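You operate a simulated robot arm through the tools that you are given. There is no shell and no other tool.

You are at the controls of a simulated robot arm. One attempt, no reset.

JOB
Take the warning tag down and start the belt at the walnut card's speed.
Fine: stand the tag on the side shelf before the main switch goes on; switch the belt on and press START last. Set down upright: warning tag.

The check looks at the end state, three seconds after you hand in, the way a careful person would. Anything else that was tipped, shoved, dropped, spilled or broken makes it a failure.

ROBOT AND FRAMES
A 7-joint arm with a two-finger parallel gripper, fixed in place. Base frame: the origin is at the foot of the arm, x ahead of it, y to its left, z up. Lengths are in m, angles in degrees, forces in N, time in s.
Its first joint turns from -149.0 to 149.0 degrees. Payload 3.5 kg.
The tool frame sits at the grasp point between the pads (the TCP): z along the fingers, y along the line on which they close. The tips reach 0.023 m beyond it. Largest opening 0.094 m; finger width 0.038, thickness 0.01; the body of the gripper, 0.054 by 0.096 m, starts 0.039 m behind the TCP.
Orientation is told as [roll, pitch, yaw] about the base's x, y, z axes, in that order, counted from this pose: with the fingers straight down and closing along the base's y, the tool's x points along the base's -x, its y along +y and its z along -z.

CONTROLS
- The arm moves only by the tool jog_arm. Its argument "commands" is a list of rows, each an object of numbers (a shift or turn left out is 0, a gripper value left out holds the last): "fingers": the gripper command, from -1 (fully open) to 1 (shut), values between in proportion; "x", "y", "z": the shift along the tool's x, y, z in m; "rx", "ry", "rz": the turn, a rotation vector about the tool's x, y, z in rad. In form: [{"fingers": .., "x": .., "y": .., "z": .., "rx": .., "ry": .., "rz": ..}, ...]. A call has 1 to 20 rows; each row is the pose to reach, as a shift and turn from the pose commanded when the call began, along the tool's axes at that moment. Each row takes 0.2 s and may step no farther than 0.05 m and 8.6 degrees from the row before; otherwise, or with a gripper value out of range, the whole call is refused. Where a pose cannot be reached the arm comes as near as it can. A force on the tool above 40 N (or 10 N above the force at the start of the call, whichever is more), or a blocked arm, ends the call early, and 0.2 s more pass. The fingers move at their own pace (about 0.153 m/s each) and stop on an object; they squeeze with about 33 N. The grip force told is the motor's: it shows also when the fingers shut on nothing. Time passes only in rows, and 0.2 s behind the last, so rows that repeat a pose let the fingers close. It gives the time, the measured TCP pose, the force on the tool (base axes), the opening and the grip force at its end, in the units of the frame above (readings bear some noise), with the torque about the TCP (base axes, N m) and any sound that the robot's microphone picked up.
- Cameras (640 x 400 px; columns grow to the right, rows downward): "scene" is fixed at [0.0452, -0.4915, 1.185]; the picture's right is [-0.36, -0.93, 0.00], its down [-0.45, 0.18, -0.87] and it looks along [0.81, -0.32, -0.49] (base axes); focal length 234 px, centre (320, 200). "wrist" rides on the gripper at [0.086, 0.016, -0.074] in the tool frame; the picture's right is [-0.18, 0.98, 0.00], its down [-0.58, -0.11, -0.81] and it looks along [-0.79, -0.15, 0.59] (tool axes); focal length 243 px, centre (320, 200). There is no depth. A picture from a camera that has moved, and an enlarged one, comes with that camera's place and axes in the base frame and with its lens. The place of the scene camera against the robot may be out by one fixed shift of up to 0.012 m in any direction.
- capture(camera): a new picture of that camera. No time passes.
- close_up(camera, box): a new picture of the part [left, top, right, bottom] of that camera's present view, enlarged. No time passes.
- finish_job(): hands the job in; it is judged then, once.

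Places have to be worked out from the pictures, the camera data and where the tool is seen. Open the gripper and draw the arm clear of the work before you hand the job in, unless the task says otherwise.

The tools are called as a command line: name --argument value ..., lists and objects as JSON in quotes. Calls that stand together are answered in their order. jog_arm: Moves the arm, as the interface text tells. Its arguments: {"type":"object","properties":{"commands":{"type":"array"}},"required":["commands"]} The other tools are called the same way: capture (camera) takes a picture; close_up (camera, box) takes an enlarged picture of a part of a camera's view; finish_job () hands the job in.

At the start:

```text
t: 0.0
tcp_pos: [0.8143, -0.1471, 1.0419]
tcp_rot: [0.0, 0.0, 0.0]
contact_force: [-0.1, -0.4, -0.4]
moment: [0.03, 0.01, 0.04]
width: 0.0941
grip_force: 0.1
```

scene: 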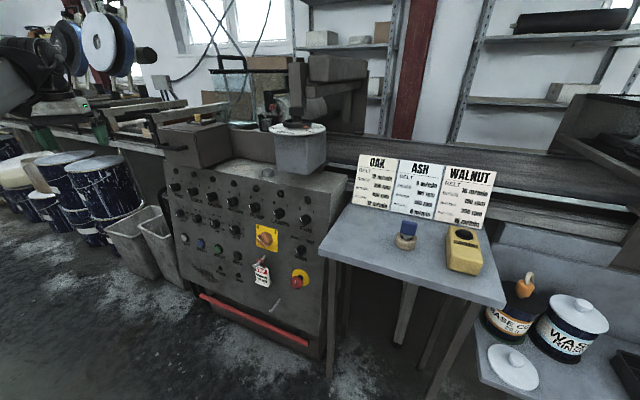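
wrist: 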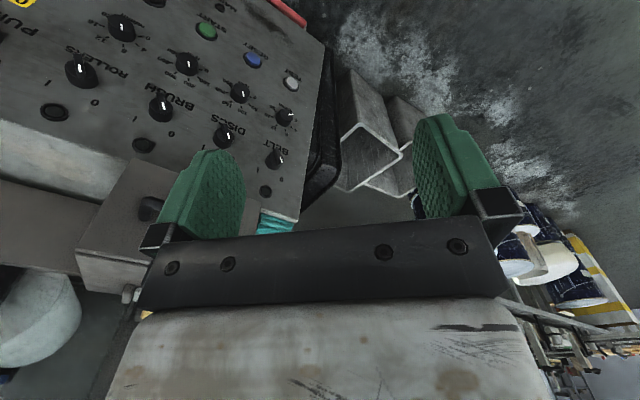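

The first pictures show a control panel with knobs, a warning tag near a yellow-backed switch, cards on a side table. I take enlarged views to read them.

close_up --camera "scene" --box '[340, 145, 510, 251]'

close_up --camera "scene" --box '[150, 160, 342, 280]'

close_up --camera "scene" --box '[190, 210, 350, 310]'

close_up --camera "wrist" --box '[0, 0, 320, 200]'

```text
3.76 times, centred on (425, 198) of scene
camera zoom: at [0.0452, -0.4915, 1.185], right [-0.36, -0.93, 0.0], down [-0.45, 0.18, -0.87], along [0.81, -0.32, -0.49], focal length 881 px, centre (-75, 208)
```

zoom: 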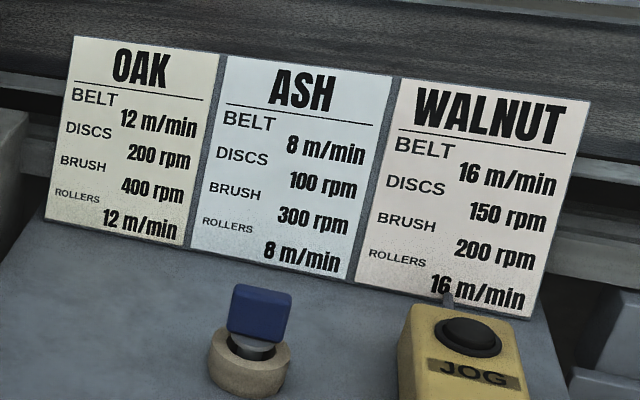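

```text
3.33 times, centred on (246, 220) of scene
camera zoom: at [0.0452, -0.4915, 1.185], right [-0.36, -0.93, 0.0], down [-0.45, 0.18, -0.87], along [0.81, -0.32, -0.49], focal length 780 px, centre (567, 133)
```

zoom: 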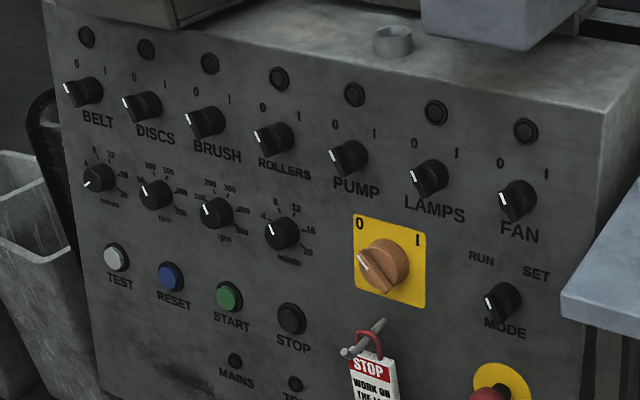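

```text
4.00 times, centred on (270, 260) of scene
camera zoom: at [0.0452, -0.4915, 1.185], right [-0.36, -0.93, 0.0], down [-0.45, 0.18, -0.87], along [0.81, -0.32, -0.49], focal length 936 px, centre (520, -40)
```

zoom: 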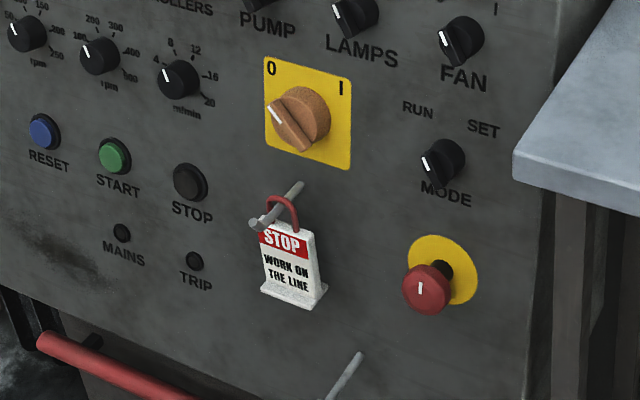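

```text
2.00 times, centred on (160, 100) of wrist
camera zoom: at [0.728, -0.131, 1.1148], right [0.18, 0.98, 0.0], down [0.58, -0.11, 0.81], along [0.79, -0.15, -0.59], focal length 485 px, centre (640, 400)
```

zoom: 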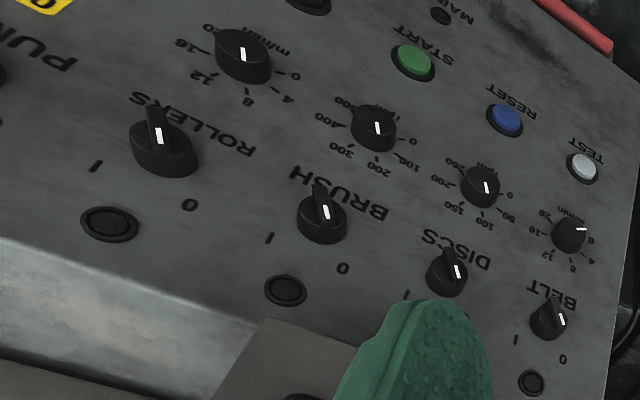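

The panel seems turned about 45° and slightly sloped (BELT near [1.0,-0.26], ROLLERS near [0.83,-0.46], z≈0.7-0.8). I back the arm off and yaw it to face the panel, for a better view.

jog_arm --commands '[{"fingers": -1, "x": 0.033, "y": -0.012, "z": 0.011, "rz": 0.098}, {"x": 0.066, "y": -0.025, "z": 0.022, "rz": 0.196}, {"x": 0.099, "y": -0.037, "z": 0.034, "rz": 0.294}, {"x": 0.132, "y": -0.05, "z": 0.045, "rz": 0.392}, {"x": 0.165, "y": -0.062, "z": 0.056, "rz": 0.49}, {"x": 0.198, "y": -0.075, "z": 0.067, "rz": 0.588}, {"x": 0.231, "y": -0.087, "z": 0.079, "rz": 0.686}, {"x": 0.264, "y": -0.1, "z": 0.09, "rz": 0.785}]'

capture --camera "wrist"

capture --camera "scene"

```text
t: 1.8
tcp_pos: [0.5498, -0.2482, 0.953]
tcp_rot: [0.0, 0.0, -45.0]
contact_force: [0.0, -1.2, -0.4]
moment: [0.04, 0.02, -0.02]
width: 0.0938
grip_force: 0.1
```

```text
taken
camera wrist: at [0.4992, -0.1757, 1.0256], right [0.83, 0.56, 0.0], down [0.33, -0.49, 0.81], along [0.46, -0.67, -0.59], focal length 243 px, centre (320, 200)
```

wrist: 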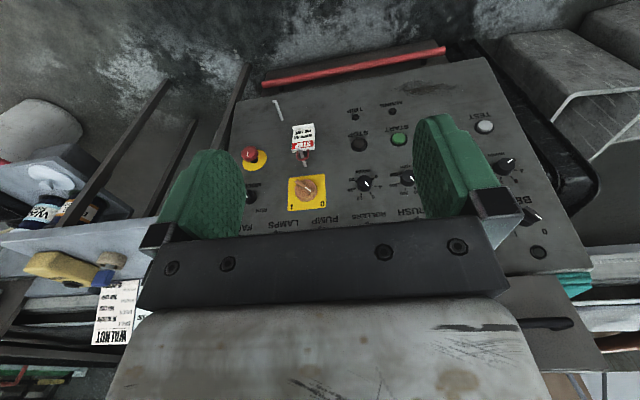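

```text
taken
```

scene: 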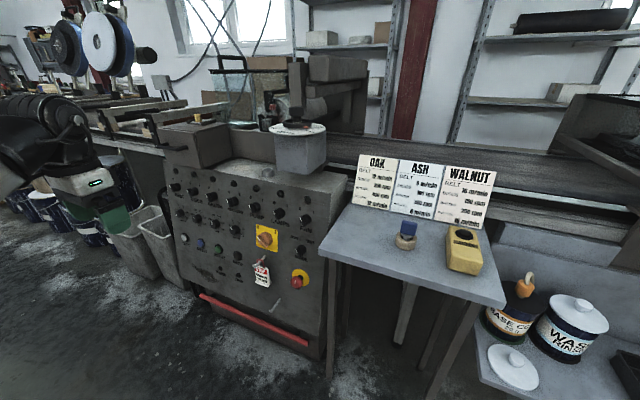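

The panel is now well in view; I zoom on it in the wrist picture and on the shelf.

close_up --camera "wrist" --box '[220, 60, 440, 220]'

close_up --camera "wrist" --box '[380, 80, 600, 280]'

close_up --camera "wrist" --box '[0, 150, 240, 350]'

close_up --camera "scene" --box '[460, 240, 640, 400]'

close_up --camera "scene" --box '[240, 250, 320, 320]'

```text
2.50 times, centred on (330, 140) of wrist
camera zoom: at [0.4992, -0.1757, 1.0256], right [0.83, 0.56, 0.0], down [0.33, -0.49, 0.81], along [0.46, -0.67, -0.59], focal length 606 px, centre (295, 350)
```

zoom: 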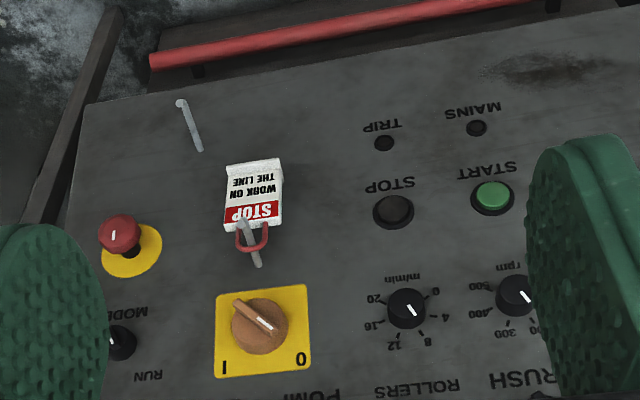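

```text
2.00 times, centred on (490, 180) of wrist
camera zoom: at [0.4992, -0.1757, 1.0256], right [0.83, 0.56, 0.0], down [0.33, -0.49, 0.81], along [0.46, -0.67, -0.59], focal length 485 px, centre (-20, 240)
```

zoom: 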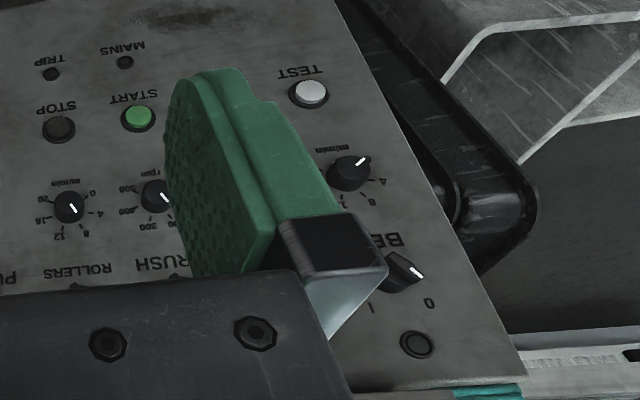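

```text
2.00 times, centred on (120, 250) of wrist
camera zoom: at [0.4992, -0.1757, 1.0256], right [0.83, 0.56, 0.0], down [0.33, -0.49, 0.81], along [0.46, -0.67, -0.59], focal length 485 px, centre (720, 100)
```

zoom: 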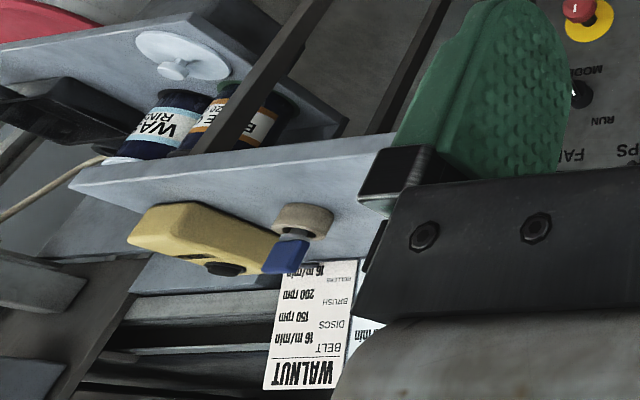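

```text
2.50 times, centred on (550, 320) of scene
camera zoom: at [0.0452, -0.4915, 1.185], right [-0.36, -0.93, 0.0], down [-0.45, 0.18, -0.87], along [0.81, -0.32, -0.49], focal length 585 px, centre (-255, -100)
```

zoom: 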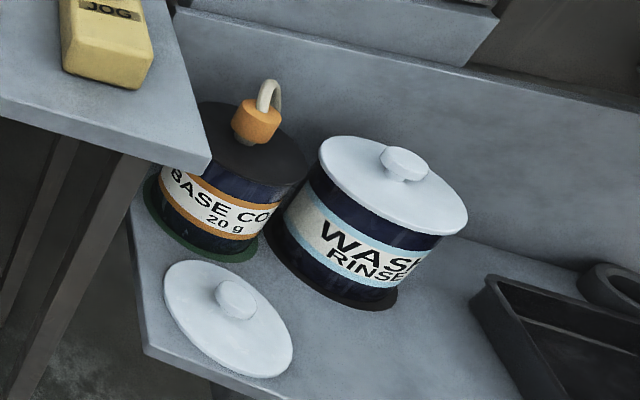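

```text
5.71 times, centred on (280, 285) of scene
camera zoom: at [0.0452, -0.4915, 1.185], right [-0.36, -0.93, 0.0], down [-0.45, 0.18, -0.87], along [0.81, -0.32, -0.49], focal length 1338 px, centre (549, -286)
```

zoom: 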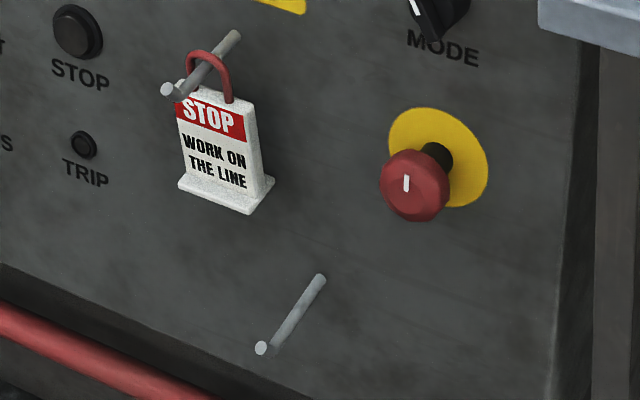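

I've located the panel plane, the peg with the tag (~[0.69,-0.53,0.54]) and the shelf (top z≈0.79, front edge [0.47,-0.66]→[0.20,-0.95]). Now I look at the gripper's own shape and pitch the tool for a closer view of the tag.

close_up --camera "scene" --box '[0, 90, 160, 250]'

jog_arm --commands '[{"ry": -0.13}, {"ry": -0.26}, {"ry": -0.39}, {"ry": -0.52}]'

capture --camera "wrist"

```text
2.50 times, centred on (80, 170) of scene
camera zoom: at [0.0452, -0.4915, 1.185], right [-0.36, -0.93, 0.0], down [-0.45, 0.18, -0.87], along [0.81, -0.32, -0.49], focal length 585 px, centre (920, 275)
```

zoom: 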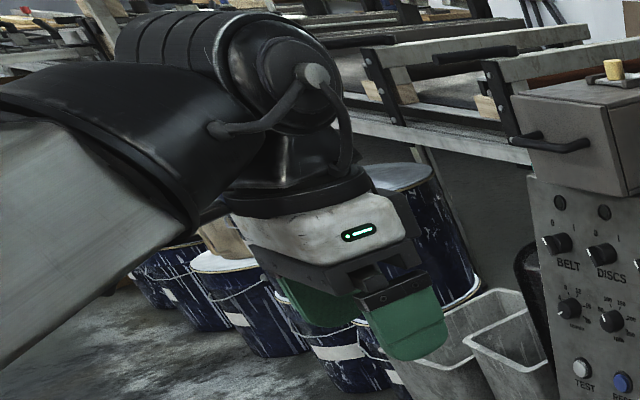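

```text
t: 2.8
tcp_pos: [0.5499, -0.2474, 0.9509]
tcp_rot: [0.1, -29.9, -45.0]
contact_force: [0.5, 0.3, -0.9]
moment: [0.01, 0.0, 0.01]
width: 0.094
grip_force: 0.0
```

```text
taken
camera wrist: at [0.4821, -0.1569, 0.9718], right [0.81, 0.58, 0.09], down [-0.01, -0.15, 0.99], along [0.59, -0.8, -0.12], focal length 243 px, centre (320, 200)
```

wrist: 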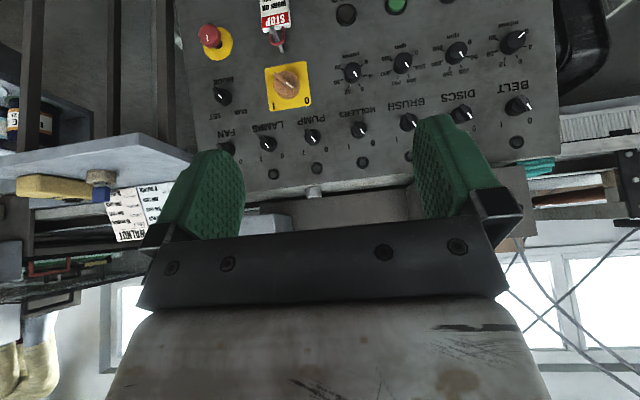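

The pitch works. I zoom on the tag area and the dial in this view for stereo measuring.

close_up --camera "wrist" --box '[200, 0, 360, 100]'

close_up --camera "wrist" --box '[420, 0, 580, 100]'

close_up --camera "wrist" --box '[0, 90, 240, 240]'

```text
4.00 times, centred on (280, 50) of wrist
camera zoom: at [0.4821, -0.1569, 0.9718], right [0.81, 0.58, 0.09], down [-0.01, -0.15, 0.99], along [0.59, -0.8, -0.12], focal length 970 px, centre (480, 800)
```

zoom: 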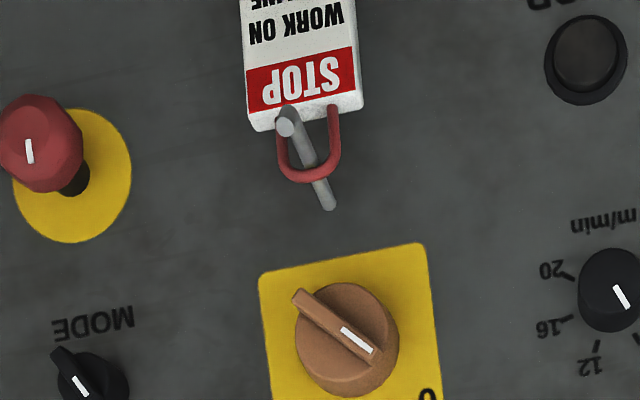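

```text
4.00 times, centred on (500, 50) of wrist
camera zoom: at [0.4821, -0.1569, 0.9718], right [0.81, 0.58, 0.09], down [-0.01, -0.15, 0.99], along [0.59, -0.8, -0.12], focal length 970 px, centre (-400, 800)
```

zoom: 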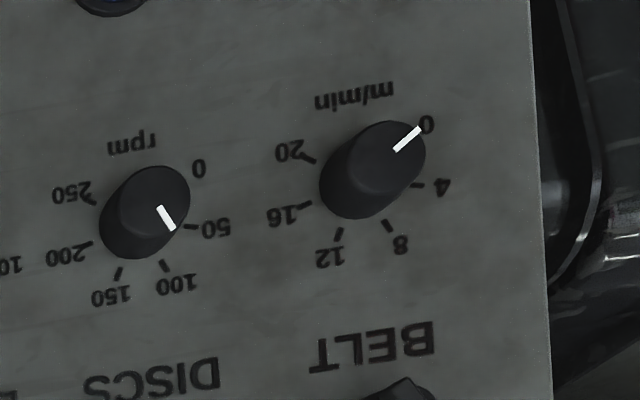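

```text
2.67 times, centred on (120, 165) of wrist
camera zoom: at [0.4821, -0.1569, 0.9718], right [0.81, 0.58, 0.09], down [-0.01, -0.15, 0.99], along [0.59, -0.8, -0.12], focal length 647 px, centre (853, 293)
```

zoom: 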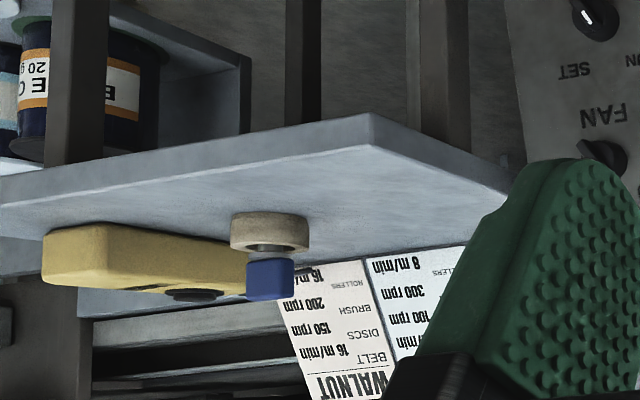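

The dial stands at 0, MODE on RUN, and the tag hangs by a red shackle on a peg that points out of the panel. I move to a pre-grasp view in front of the tag, tool 30° below horizontal.

jog_arm --commands '[{"x": 0.001, "y": -0.01, "z": 0.04, "ry": -0.052}, {"x": 0.002, "y": -0.02, "z": 0.08, "ry": -0.105}, {"x": 0.003, "y": -0.031, "z": 0.12, "ry": -0.157}, {"x": 0.005, "y": -0.041, "z": 0.16, "ry": -0.209}, {"x": 0.006, "y": -0.051, "z": 0.199, "ry": -0.262}, {"x": 0.007, "y": -0.061, "z": 0.239, "ry": -0.314}, {"x": 0.008, "y": -0.071, "z": 0.279, "ry": -0.367}, {"x": 0.009, "y": -0.081, "z": 0.319, "ry": -0.419}, {"x": 0.01, "y": -0.092, "z": 0.359, "ry": -0.471}, {"x": 0.0114, "y": -0.1018, "z": 0.399, "ry": -0.5236}]'

capture --camera "wrist"

capture --camera "scene"

```text
t: 5.0
tcp_pos: [0.6138, -0.4518, 0.5999]
tcp_rot: [0.1, -59.7, -45.0]
contact_force: [-0.1, 0.1, 0.5]
moment: [0.0, -0.03, -0.01]
width: 0.0937
grip_force: 0.1
```

```text
taken
camera wrist: at [0.5495, -0.3648, 0.5606], right [0.76, 0.63, 0.16], down [-0.36, 0.21, 0.91], along [0.54, -0.75, 0.39], focal length 243 px, centre (320, 200)
```

wrist: 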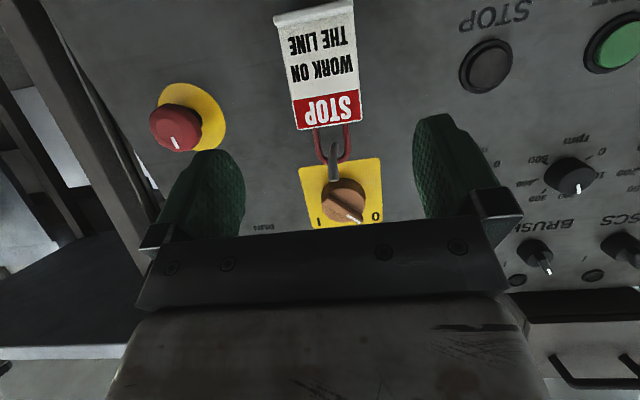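

```text
taken
```

scene: 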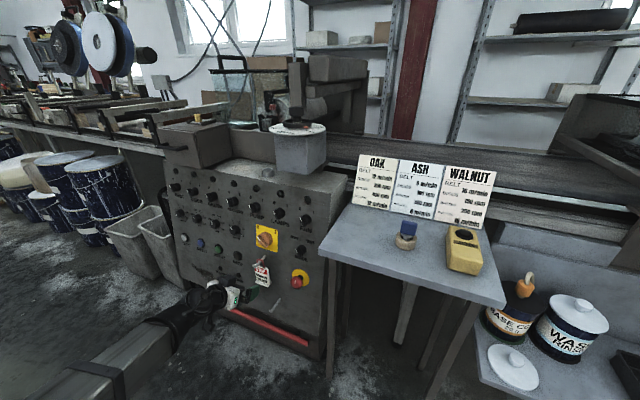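

The tag is clearly seen between the fingers. I zoom in for measuring, from both cameras.

close_up --camera "wrist" --box '[240, 0, 400, 100]'

close_up --camera "wrist" --box '[260, 90, 420, 230]'

close_up --camera "scene" --box '[200, 240, 320, 315]'

```text
4.00 times, centred on (320, 50) of wrist
camera zoom: at [0.5495, -0.3648, 0.5606], right [0.76, 0.63, 0.16], down [-0.36, 0.21, 0.91], along [0.54, -0.75, 0.39], focal length 970 px, centre (320, 800)
```

zoom: 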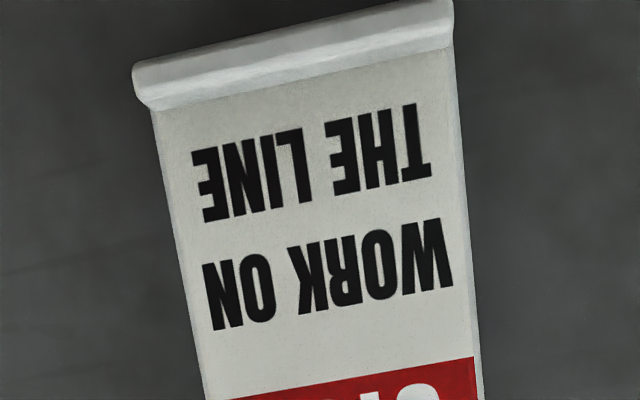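

```text
2.86 times, centred on (340, 160) of wrist
camera zoom: at [0.5495, -0.3648, 0.5606], right [0.76, 0.63, 0.16], down [-0.36, 0.21, 0.91], along [0.54, -0.75, 0.39], focal length 693 px, centre (263, 314)
```

zoom: 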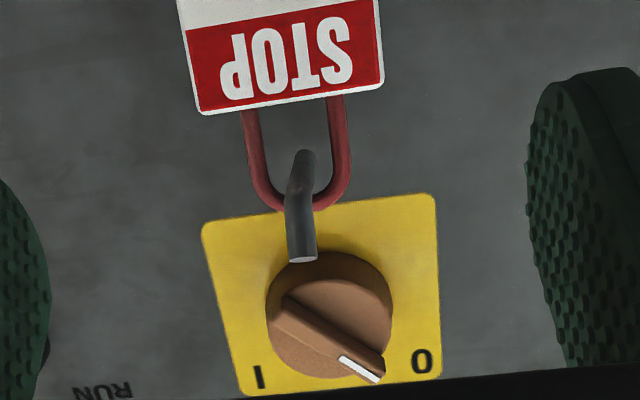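

```text
5.33 times, centred on (260, 278) of scene
camera zoom: at [0.0452, -0.4915, 1.185], right [-0.36, -0.93, 0.0], down [-0.45, 0.18, -0.87], along [0.81, -0.32, -0.49], focal length 1248 px, centre (640, -213)
```

zoom: 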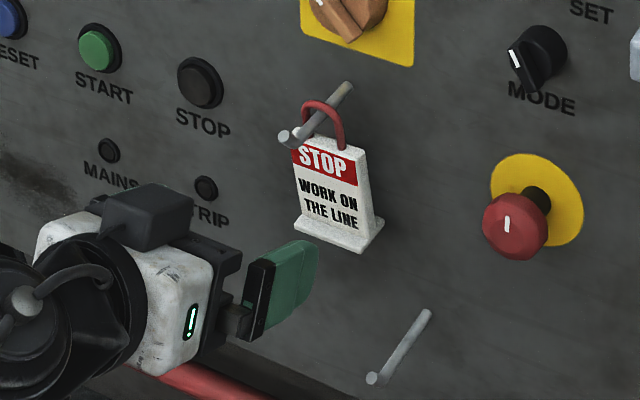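

The tag plate measures about 53 mm wide, z 0.511–0.585 with a small foot to z≈0.50, centred near [0.689,-0.526]; the peg rises slightly toward its tip (z≈0.62). I level the tool to 12° below horizontal and line up 10 cm in front of the plate.

jog_arm --commands '[{"x": 0.01, "y": 0.0, "z": 0.009, "ry": -0.105}, {"x": 0.02, "y": 0.0, "z": 0.018, "ry": -0.21}, {"x": 0.0291, "y": 0.0007, "z": 0.0277, "ry": -0.319}]'

capture --camera "wrist"

close_up --camera "scene" --box '[200, 240, 320, 315]'

```text
t: 5.8
tcp_pos: [0.619, -0.4585, 0.5591]
tcp_rot: [1.0, -78.0, -46.0]
contact_force: [0.4, 0.5, -0.6]
moment: [-0.03, 0.0, -0.03]
width: 0.0939
grip_force: 0.1
```

```text
taken
camera wrist: at [0.5667, -0.3832, 0.4893], right [0.72, 0.67, 0.18], down [-0.55, 0.39, 0.74], along [0.42, -0.63, 0.65], focal length 243 px, centre (320, 200)
```

wrist: 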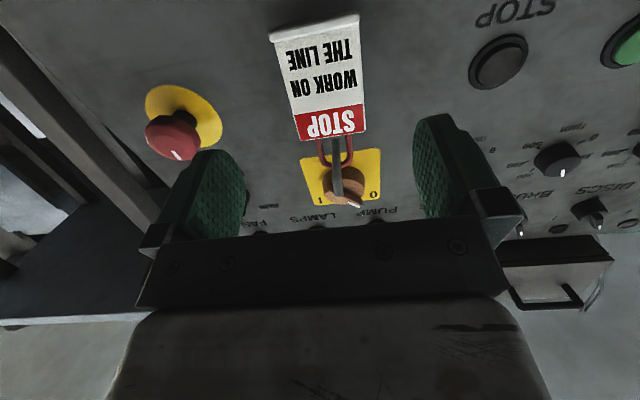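

```text
5.33 times, centred on (260, 278) of scene
camera zoom: at [0.0452, -0.4915, 1.185], right [-0.36, -0.93, 0.0], down [-0.45, 0.18, -0.87], along [0.81, -0.32, -0.49], focal length 1248 px, centre (640, -213)
```

zoom: 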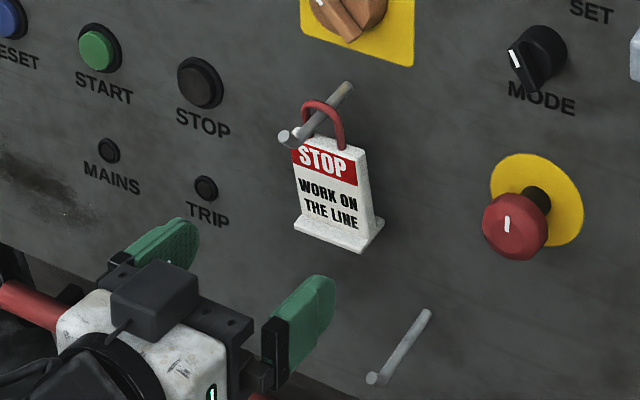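

The tag is centred on the tool axis. I advance 10 cm straight along the tool to bring the open fingers either side of the plate.

jog_arm --commands '[{"z": 0.025}, {"z": 0.05}, {"z": 0.075}, {"z": 0.1}]'

capture --camera "wrist"

close_up --camera "scene" --box '[200, 240, 320, 315]'

```text
t: 6.8
tcp_pos: [0.6891, -0.5278, 0.5386]
tcp_rot: [0.1, -78.1, -45.1]
contact_force: [0.3, 0.7, 0.0]
moment: [0.02, -0.02, 0.0]
width: 0.0939
grip_force: 0.1
```

```text
taken
camera wrist: at [0.6367, -0.452, 0.4695], right [0.72, 0.67, 0.18], down [-0.55, 0.4, 0.74], along [0.42, -0.63, 0.65], focal length 243 px, centre (320, 200)
```

wrist: 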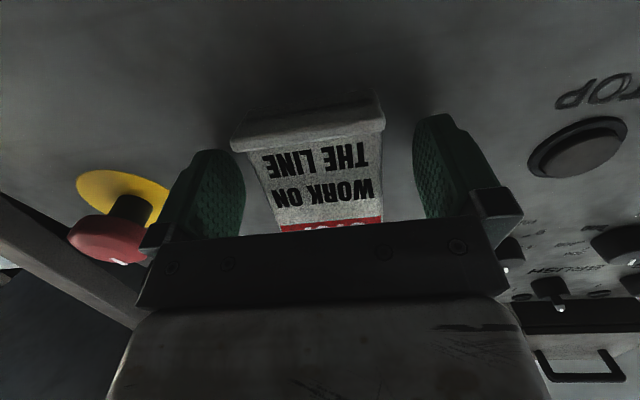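

```text
5.33 times, centred on (260, 278) of scene
camera zoom: at [0.0452, -0.4915, 1.185], right [-0.36, -0.93, 0.0], down [-0.45, 0.18, -0.87], along [0.81, -0.32, -0.49], focal length 1248 px, centre (640, -213)
```

zoom: 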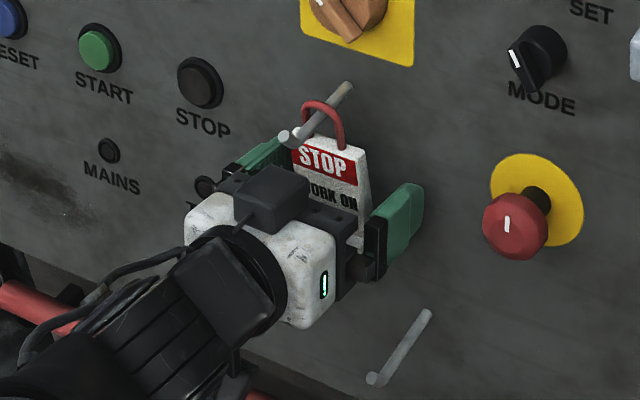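

Fingers straddle the plate with the peg above the hand. I close the grip.

jog_arm --commands '[{"fingers": 0.3}, {"fingers": 1}, {"fingers": 1}, {"fingers": 1}]'

capture --camera "wrist"

close_up --camera "scene" --box '[200, 240, 320, 315]'

```text
t: 7.8
tcp_pos: [0.6874, -0.527, 0.5404]
tcp_rot: [0.1, -78.1, -45.2]
contact_force: [0.1, 0.2, 0.7]
moment: [0.01, 0.0, 0.03]
width: 0.0552
grip_force: 32.7
```

```text
taken
camera wrist: at [0.6364, -0.4518, 0.4697], right [0.72, 0.67, 0.18], down [-0.55, 0.4, 0.74], along [0.42, -0.63, 0.65], focal length 243 px, centre (320, 200)
```

wrist: 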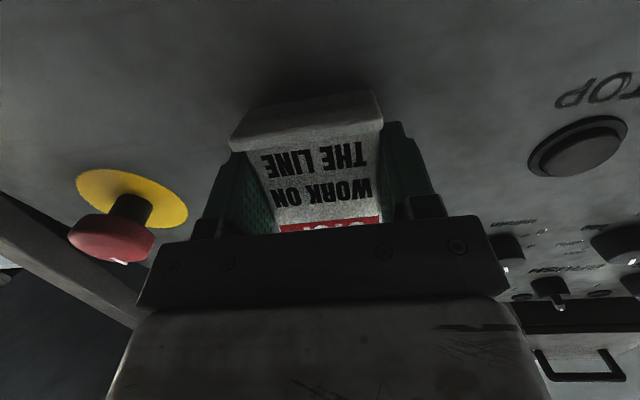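

```text
5.33 times, centred on (260, 278) of scene
camera zoom: at [0.0452, -0.4915, 1.185], right [-0.36, -0.93, 0.0], down [-0.45, 0.18, -0.87], along [0.81, -0.32, -0.49], focal length 1248 px, centre (640, -213)
```

zoom: 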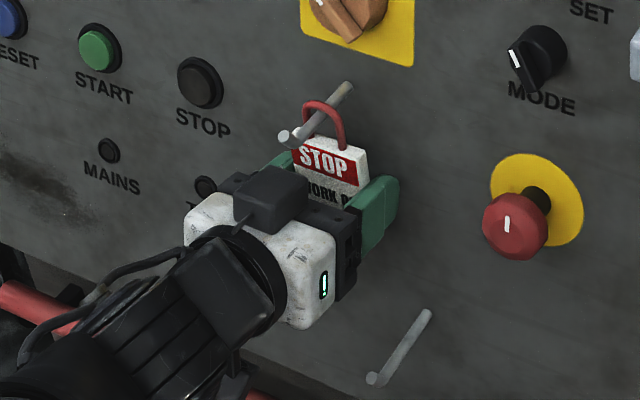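

Gripped at 55 mm. I lift 8 mm vertically so the shackle floats free of the peg, and check.

jog_arm --commands '[{"x": -0.004, "z": -0.0008}, {"x": -0.0078, "z": -0.0016}, {"x": -0.0078, "z": -0.0016}]'

close_up --camera "scene" --box '[220, 240, 300, 290]'

close_up --camera "wrist" --box '[200, 100, 440, 250]'

```text
t: 8.6
tcp_pos: [0.6885, -0.5279, 0.5481]
tcp_rot: [0.1, -78.1, -45.1]
contact_force: [-0.7, -0.2, -0.1]
moment: [0.02, -0.02, 0.0]
width: 0.0552
grip_force: 32.7
```

```text
8.00 times, centred on (260, 265) of scene
camera zoom: at [0.0452, -0.4915, 1.185], right [-0.36, -0.93, 0.0], down [-0.45, 0.18, -0.87], along [0.81, -0.32, -0.49], focal length 1873 px, centre (800, -320)
```

zoom: 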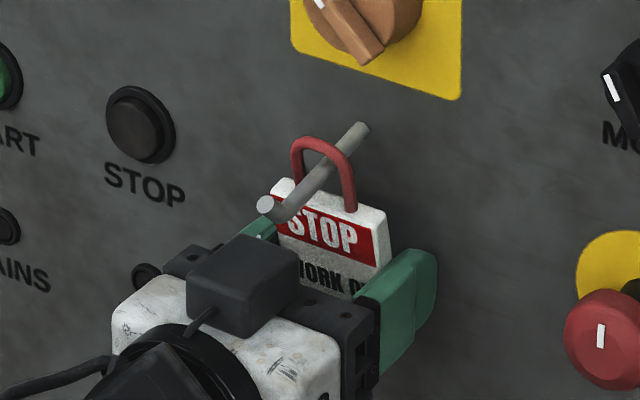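

```text
2.67 times, centred on (320, 175) of wrist
camera zoom: at [0.6361, -0.4516, 0.4779], right [0.72, 0.67, 0.18], down [-0.55, 0.4, 0.74], along [0.42, -0.63, 0.65], focal length 647 px, centre (320, 267)
```

zoom: 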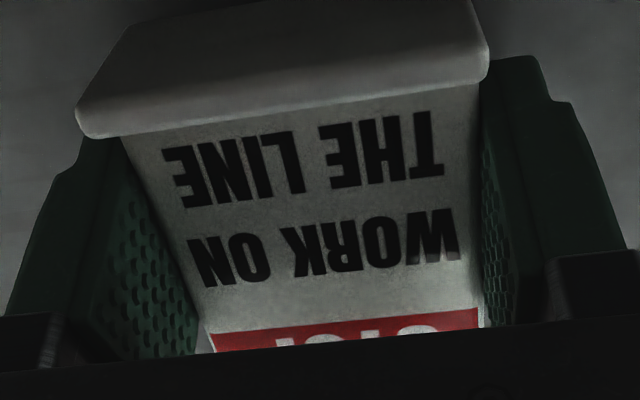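

The peg's end is bent upward (about 11 mm out, 15 mm up), with roughly 8 mm of free play above and 13 mm below the peg inside the shackle. I follow the peg's shape outward with a gradual rise, checking before passing the tip.

jog_arm --commands '[{"x": -0.0014, "z": -0.0054}, {"x": -0.0028, "z": -0.0108}, {"x": -0.0048, "z": -0.0163}, {"x": -0.0067, "z": -0.0219}, {"x": -0.0067, "z": -0.0219}]'

close_up --camera "scene" --box '[220, 240, 300, 290]'

```text
t: 9.8
tcp_pos: [0.6744, -0.513, 0.5589]
tcp_rot: [0.2, -78.1, -45.2]
contact_force: [0.6, 0.6, -1.0]
moment: [0.06, -0.03, 0.01]
width: 0.055
grip_force: 32.8
```

```text
8.00 times, centred on (260, 265) of scene
camera zoom: at [0.0452, -0.4915, 1.185], right [-0.36, -0.93, 0.0], down [-0.45, 0.18, -0.87], along [0.81, -0.32, -0.49], focal length 1873 px, centre (800, -320)
```

zoom: 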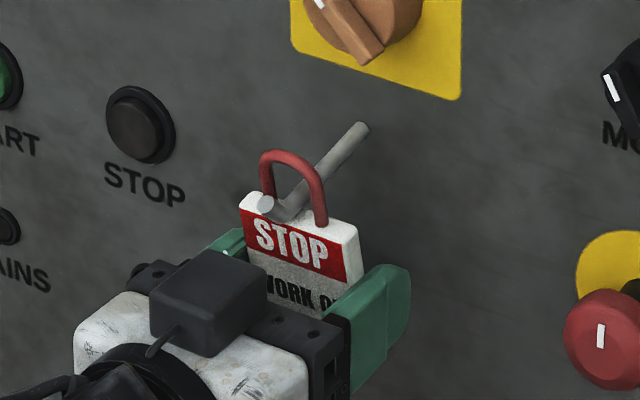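

The shackle is at the bend with good room above; the tip lies toward the shackle's +y side, so I continue outward without more lift and shift 5 mm to +y, then check.

jog_arm --commands '[{"x": 0.0014, "y": 0.003, "z": -0.0068}, {"x": 0.0029, "y": 0.005, "z": -0.0137}, {"x": 0.0029, "y": 0.005, "z": -0.0137}]'

close_up --camera "scene" --box '[220, 240, 300, 290]'

```text
t: 10.6
tcp_pos: [0.6676, -0.4995, 0.559]
tcp_rot: [0.2, -78.1, -45.1]
contact_force: [-0.8, 0.0, -0.1]
moment: [-0.04, 0.0, -0.02]
width: 0.055
grip_force: 33.2
```

```text
8.00 times, centred on (260, 265) of scene
camera zoom: at [0.0452, -0.4915, 1.185], right [-0.36, -0.93, 0.0], down [-0.45, 0.18, -0.87], along [0.81, -0.32, -0.49], focal length 1873 px, centre (800, -320)
```

zoom: 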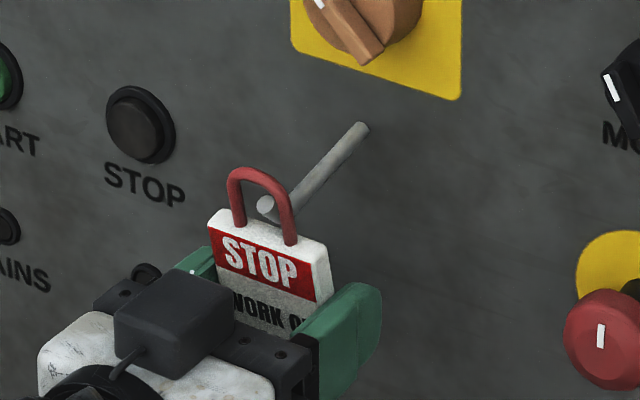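

The tip now sits in the middle of the shackle opening with no contact. I draw straight outward past the tip.

jog_arm --commands '[{"x": 0.0016, "z": -0.0078}, {"x": 0.0033, "z": -0.0156}, {"x": 0.0058, "z": -0.0274}, {"x": 0.0103, "z": -0.0489}, {"x": 0.0165, "z": -0.0782}]'

close_up --camera "scene" --box '[200, 240, 320, 315]'

capture --camera "wrist"

```text
t: 11.8
tcp_pos: [0.6117, -0.4428, 0.5578]
tcp_rot: [0.2, -78.0, -45.1]
contact_force: [-0.3, -0.4, -1.1]
moment: [-0.02, -0.01, 0.0]
width: 0.055
grip_force: 33.3
```

```text
5.33 times, centred on (260, 278) of scene
camera zoom: at [0.0452, -0.4915, 1.185], right [-0.36, -0.93, 0.0], down [-0.45, 0.18, -0.87], along [0.81, -0.32, -0.49], focal length 1248 px, centre (640, -213)
```

zoom: 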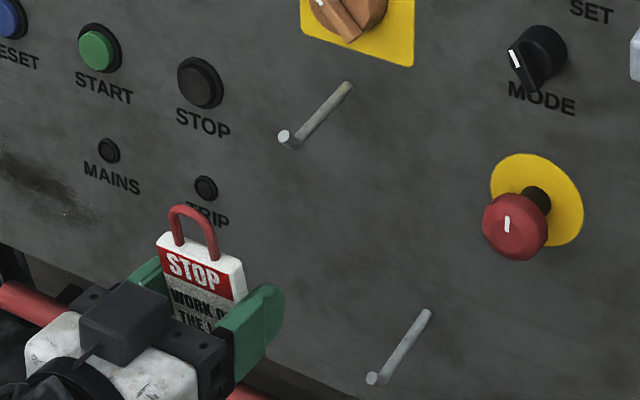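

```text
taken
camera wrist: at [0.5585, -0.3675, 0.4874], right [0.72, 0.67, 0.18], down [-0.55, 0.4, 0.73], along [0.42, -0.63, 0.65], focal length 243 px, centre (320, 200)
```

wrist: 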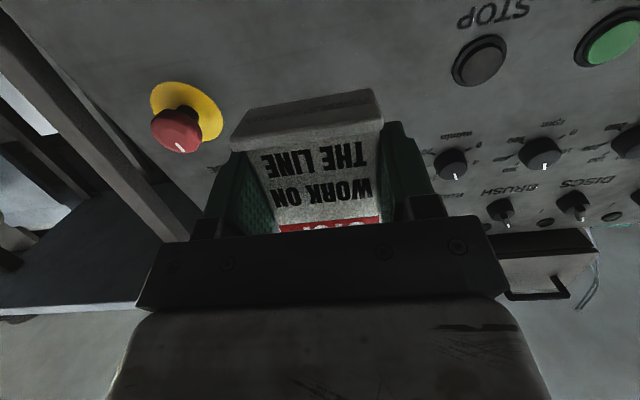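

The tag is off the peg and free. I zoom on the shelf in the scene view to fix its edge, and raise/back the arm away from the panel.

close_up --camera "scene" --box '[310, 195, 390, 275]'

close_up --camera "scene" --box '[380, 200, 520, 320]'

jog_arm --commands '[{"x": -0.04, "z": -0.02}, {"x": -0.08, "z": -0.04}, {"x": -0.12, "z": -0.06}, {"x": -0.16, "z": -0.08}, {"x": -0.2, "z": -0.1}, {"x": -0.24, "z": -0.115}, {"x": -0.28, "z": -0.13}, {"x": -0.32, "z": -0.14}, {"x": -0.36, "z": -0.15}]'

capture --camera "scene"

capture --camera "wrist"

```text
5.00 times, centred on (350, 235) of scene
camera zoom: at [0.0452, -0.4915, 1.185], right [-0.36, -0.93, 0.0], down [-0.45, 0.18, -0.87], along [0.81, -0.32, -0.49], focal length 1170 px, centre (170, 25)
```

zoom: 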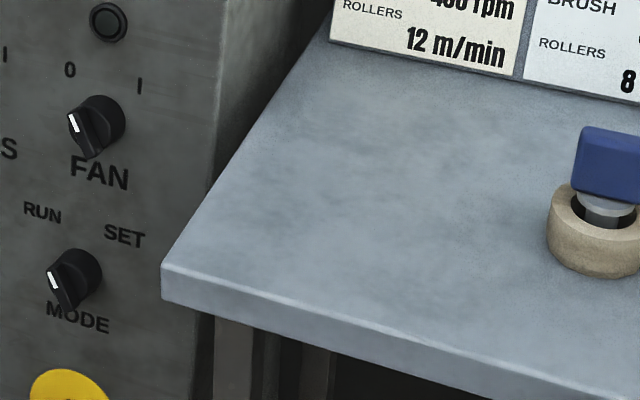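

```text
3.33 times, centred on (450, 260) of scene
camera zoom: at [0.0452, -0.4915, 1.185], right [-0.36, -0.93, 0.0], down [-0.45, 0.18, -0.87], along [0.81, -0.32, -0.49], focal length 780 px, centre (-113, 0)
```

zoom: 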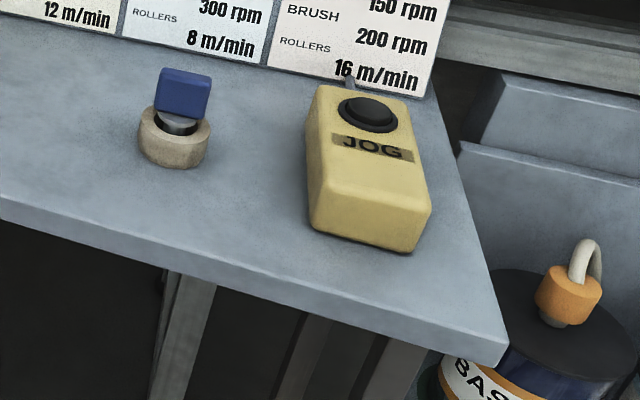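

```text
t: 13.8
tcp_pos: [0.5605, -0.3919, 0.9403]
tcp_rot: [0.2, -78.0, -45.1]
contact_force: [0.1, 0.3, -1.0]
moment: [0.01, 0.0, 0.02]
width: 0.0549
grip_force: 32.9
```

```text
taken
```

scene: 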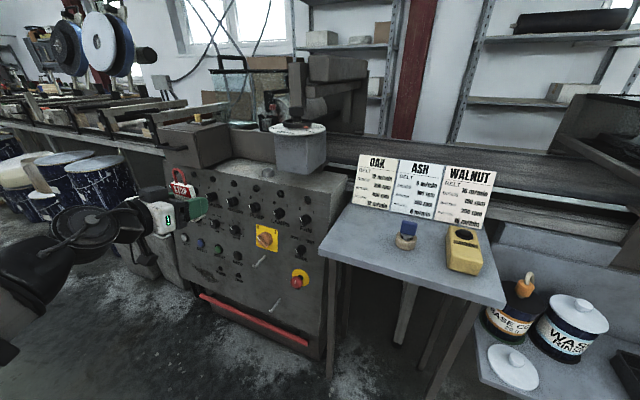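

```text
taken
camera wrist: at [0.5074, -0.3167, 0.8702], right [0.72, 0.67, 0.18], down [-0.55, 0.4, 0.74], along [0.42, -0.63, 0.65], focal length 243 px, centre (320, 200)
```

wrist: 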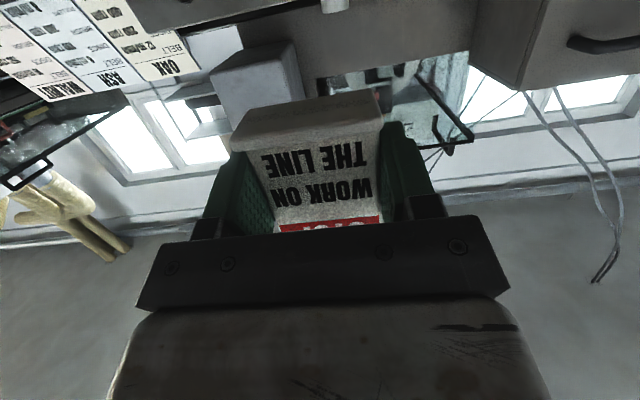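

The scene and wrist rays agree: shelf top z≈0.795, left front corner ≈[0.478,-0.668], edge at 45°. I carry the tag sideways then forward to hover above a spot 8 cm right of the corner and 5.5 cm in from the edge.

jog_arm --commands '[{"y": -0.042}, {"y": -0.084}, {"y": -0.126}, {"y": -0.168}, {"y": -0.21}, {"y": -0.252}, {"y": -0.294}, {"y": -0.3335}, {"x": -0.005, "y": -0.3335, "z": 0.048}, {"x": -0.01, "y": -0.3335, "z": 0.096}, {"x": -0.015, "y": -0.3335, "z": 0.144}, {"x": -0.0199, "y": -0.3335, "z": 0.1918}]'

capture --camera "scene"

capture --camera "wrist"

```text
t: 16.4
tcp_pos: [0.4607, -0.766, 0.9225]
tcp_rot: [0.0, -78.2, -45.1]
contact_force: [-1.0, 0.1, -0.2]
moment: [-0.01, -0.05, -0.02]
width: 0.055
grip_force: 33.2
```

```text
taken
```

scene: 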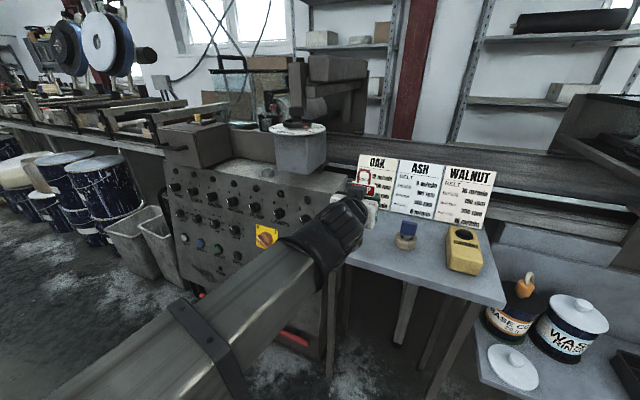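

```text
taken
camera wrist: at [0.4084, -0.6902, 0.8513], right [0.72, 0.67, 0.18], down [-0.55, 0.4, 0.74], along [0.42, -0.63, 0.65], focal length 243 px, centre (320, 200)
```

wrist: 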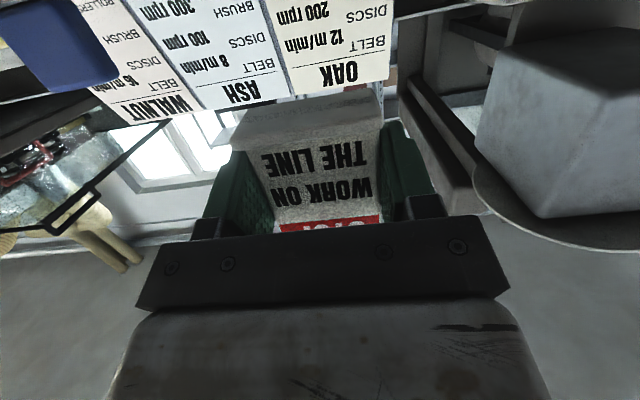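

The tag hovers over the clear left part of the shelf. I zoom to check, then lower 6 cm.

jog_arm --commands '[{"x": 0.0196, "z": 0.0041}, {"x": 0.0391, "z": 0.0082}, {"x": 0.0587, "z": 0.0124}]'

close_up --camera "scene" --box '[310, 160, 430, 260]'

capture --camera "wrist"

```text
t: 17.2
tcp_pos: [0.4593, -0.7636, 0.8606]
tcp_rot: [0.2, -78.1, -45.2]
contact_force: [-0.3, -0.8, -0.4]
moment: [0.0, 0.01, -0.01]
width: 0.0548
grip_force: 33.2
```

```text
4.00 times, centred on (370, 210) of scene
camera zoom: at [0.0452, -0.4915, 1.185], right [-0.36, -0.93, 0.0], down [-0.45, 0.18, -0.87], along [0.81, -0.32, -0.49], focal length 936 px, centre (120, 160)
```

zoom: 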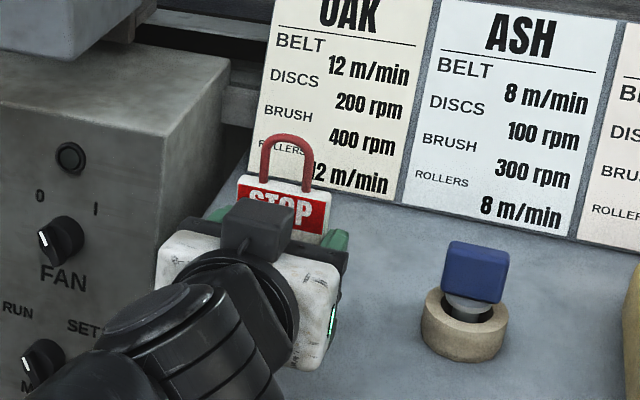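

```text
taken
camera wrist: at [0.4071, -0.6892, 0.7911], right [0.72, 0.67, 0.18], down [-0.55, 0.4, 0.74], along [0.42, -0.63, 0.65], focal length 243 px, centre (320, 200)
```

wrist: 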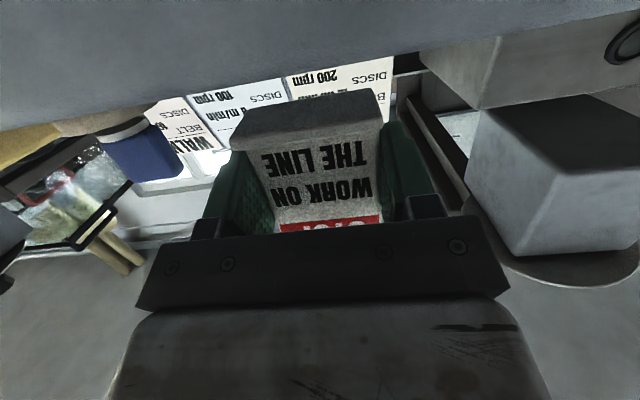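

No contact yet; foot about 25 mm above the shelf by my estimate. I lower 17 mm more, then feel for contact in small steps.

jog_arm --commands '[{"x": 0.0083, "z": 0.0018}, {"x": 0.0166, "z": 0.0035}, {"x": 0.0166, "z": 0.0035}]'

jog_arm --commands '[{"x": 0.0029, "z": 0.0006}, {"x": 0.0029, "z": 0.0006}]'

capture --camera "wrist"

```text
t: 18.0
tcp_pos: [0.4599, -0.7653, 0.8441]
tcp_rot: [0.3, -78.1, -45.1]
contact_force: [0.3, 0.0, 0.9]
moment: [-0.03, -0.04, 0.0]
width: 0.0551
grip_force: 33.0
```

```text
t: 18.6
tcp_pos: [0.4588, -0.7643, 0.8416]
tcp_rot: [0.1, -78.2, -45.1]
contact_force: [-0.4, 0.8, -0.6]
moment: [0.02, 0.0, 0.04]
width: 0.0551
grip_force: 32.9
```

```text
taken
camera wrist: at [0.4073, -0.6888, 0.7713], right [0.72, 0.67, 0.18], down [-0.55, 0.4, 0.74], along [0.42, -0.63, 0.65], focal length 243 px, centre (320, 200)
```

wrist: 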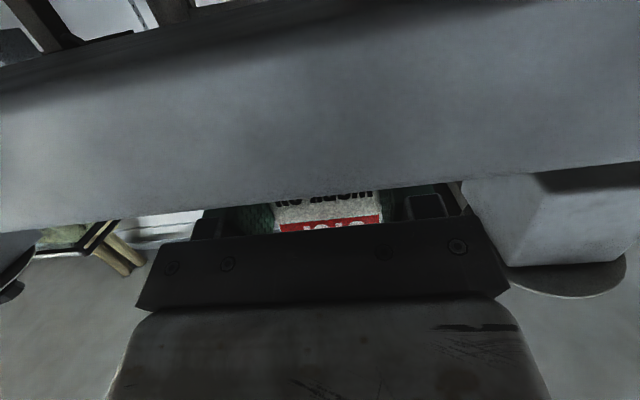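

Still free at z≈0.8416. I continue lowering in 3 mm steps, watching the force.

jog_arm --commands '[{"x": 0.0029, "z": 0.0006}, {"x": 0.0029, "z": 0.0006}]'

jog_arm --commands '[{"x": 0.002, "z": 0.0004}, {"x": 0.002, "z": 0.0004}]'

jog_arm --commands '[{"x": 0.0015, "z": 0.0003}, {"x": 0.0015, "z": 0.0003}]'

```text
t: 19.2
tcp_pos: [0.4598, -0.7648, 0.8384]
tcp_rot: [0.2, -78.1, -45.1]
contact_force: [0.2, 0.5, 0.6]
moment: [-0.01, -0.02, 0.02]
width: 0.0548
grip_force: 33.0
```

```text
t: 19.8
tcp_pos: [0.4604, -0.7626, 0.8369]
tcp_rot: [0.1, -78.1, -45.1]
contact_force: [-0.8, -0.3, -1.2]
moment: [-0.01, 0.0, -0.01]
width: 0.0553
grip_force: 33.0
```

```text
t: 20.4
tcp_pos: [0.4607, -0.7639, 0.8354]
tcp_rot: [0.2, -78.1, -45.2]
contact_force: [0.6, -0.6, 0.1]
moment: [0.0, -0.02, 0.01]
width: 0.0549
grip_force: 33.0
```

No contact yet at z≈0.8354; I keep going in 1.5 mm steps.

jog_arm --commands '[{"x": 0.0015, "z": 0.0003}, {"x": 0.0015, "z": 0.0003}]'

jog_arm --commands '[{"x": 0.0015, "z": 0.0003}, {"x": 0.0015, "z": 0.0003}]'

close_up --camera "scene" --box '[310, 160, 430, 260]'

```text
t: 21.0
tcp_pos: [0.4603, -0.7631, 0.8346]
tcp_rot: [0.1, -78.2, -45.2]
contact_force: [2.9, -0.5, 12.8]
moment: [-0.18, 0.04, 0.02]
width: 0.055
grip_force: 32.7
```

```text
t: 21.6
tcp_pos: [0.4601, -0.7634, 0.8324]
tcp_rot: [0.2, -78.2, -45.2]
contact_force: [6.3, -2.4, 29.5]
moment: [-0.2, -0.1, 0.02]
width: 0.0553
grip_force: 32.7
```

```text
4.00 times, centred on (370, 210) of scene
camera zoom: at [0.0452, -0.4915, 1.185], right [-0.36, -0.93, 0.0], down [-0.45, 0.18, -0.87], along [0.81, -0.32, -0.49], focal length 936 px, centre (120, 160)
```

zoom: 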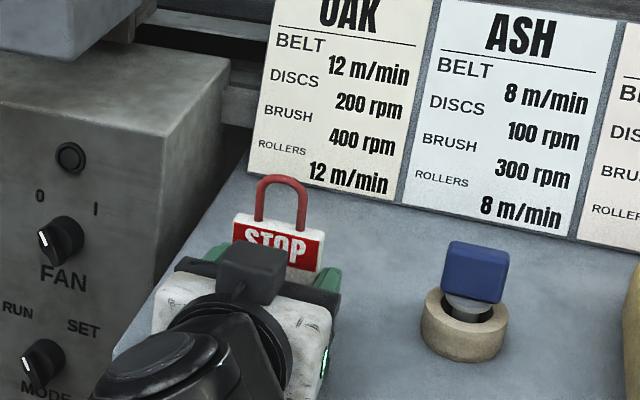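

Touchdown at z≈0.8345 with upward reaction; I relieve the pressure by 1.5 mm and open gradually.

jog_arm --commands '[{"fingers": 1, "x": -0.0015, "z": -0.0003}, {"fingers": 1, "x": -0.002, "z": -0.0004}, {"fingers": -0.3, "x": -0.002, "z": -0.0004}, {"fingers": -0.5, "x": -0.002, "z": -0.0004}, {"fingers": -0.9, "x": -0.002, "z": -0.0004}, {"fingers": -0.9, "x": -0.002, "z": -0.0004}]'

close_up --camera "scene" --box '[310, 160, 430, 260]'

capture --camera "wrist"

```text
t: 23.0
tcp_pos: [0.4582, -0.7623, 0.8335]
tcp_rot: [0.2, -78.1, -45.2]
contact_force: [0.2, 0.4, 0.5]
moment: [-0.01, 0.0, -0.01]
width: 0.0891
grip_force: 0.1
```

```text
4.00 times, centred on (370, 210) of scene
camera zoom: at [0.0452, -0.4915, 1.185], right [-0.36, -0.93, 0.0], down [-0.45, 0.18, -0.87], along [0.81, -0.32, -0.49], focal length 936 px, centre (120, 160)
```

zoom: 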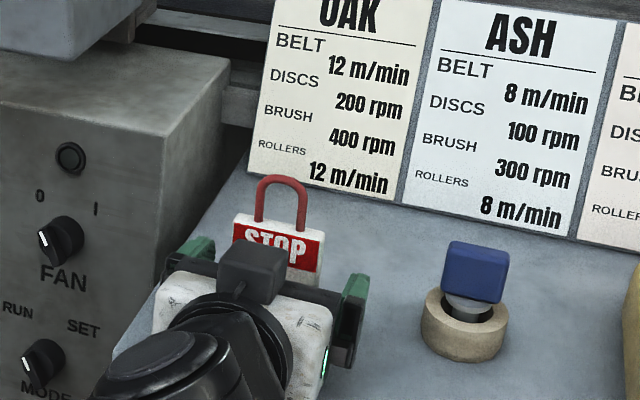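

```text
taken
camera wrist: at [0.4066, -0.688, 0.7637], right [0.72, 0.67, 0.18], down [-0.55, 0.4, 0.74], along [0.42, -0.63, 0.65], focal length 243 px, centre (320, 200)
```

wrist: 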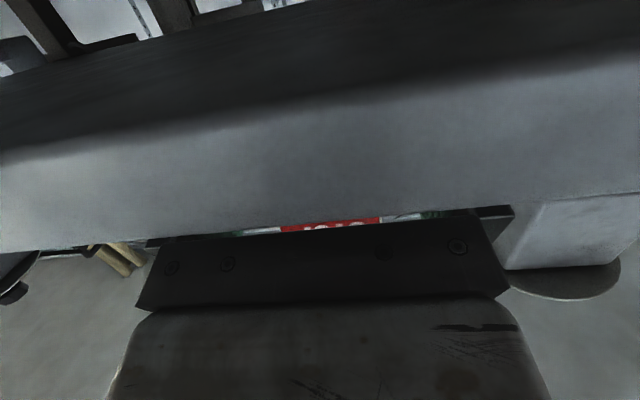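

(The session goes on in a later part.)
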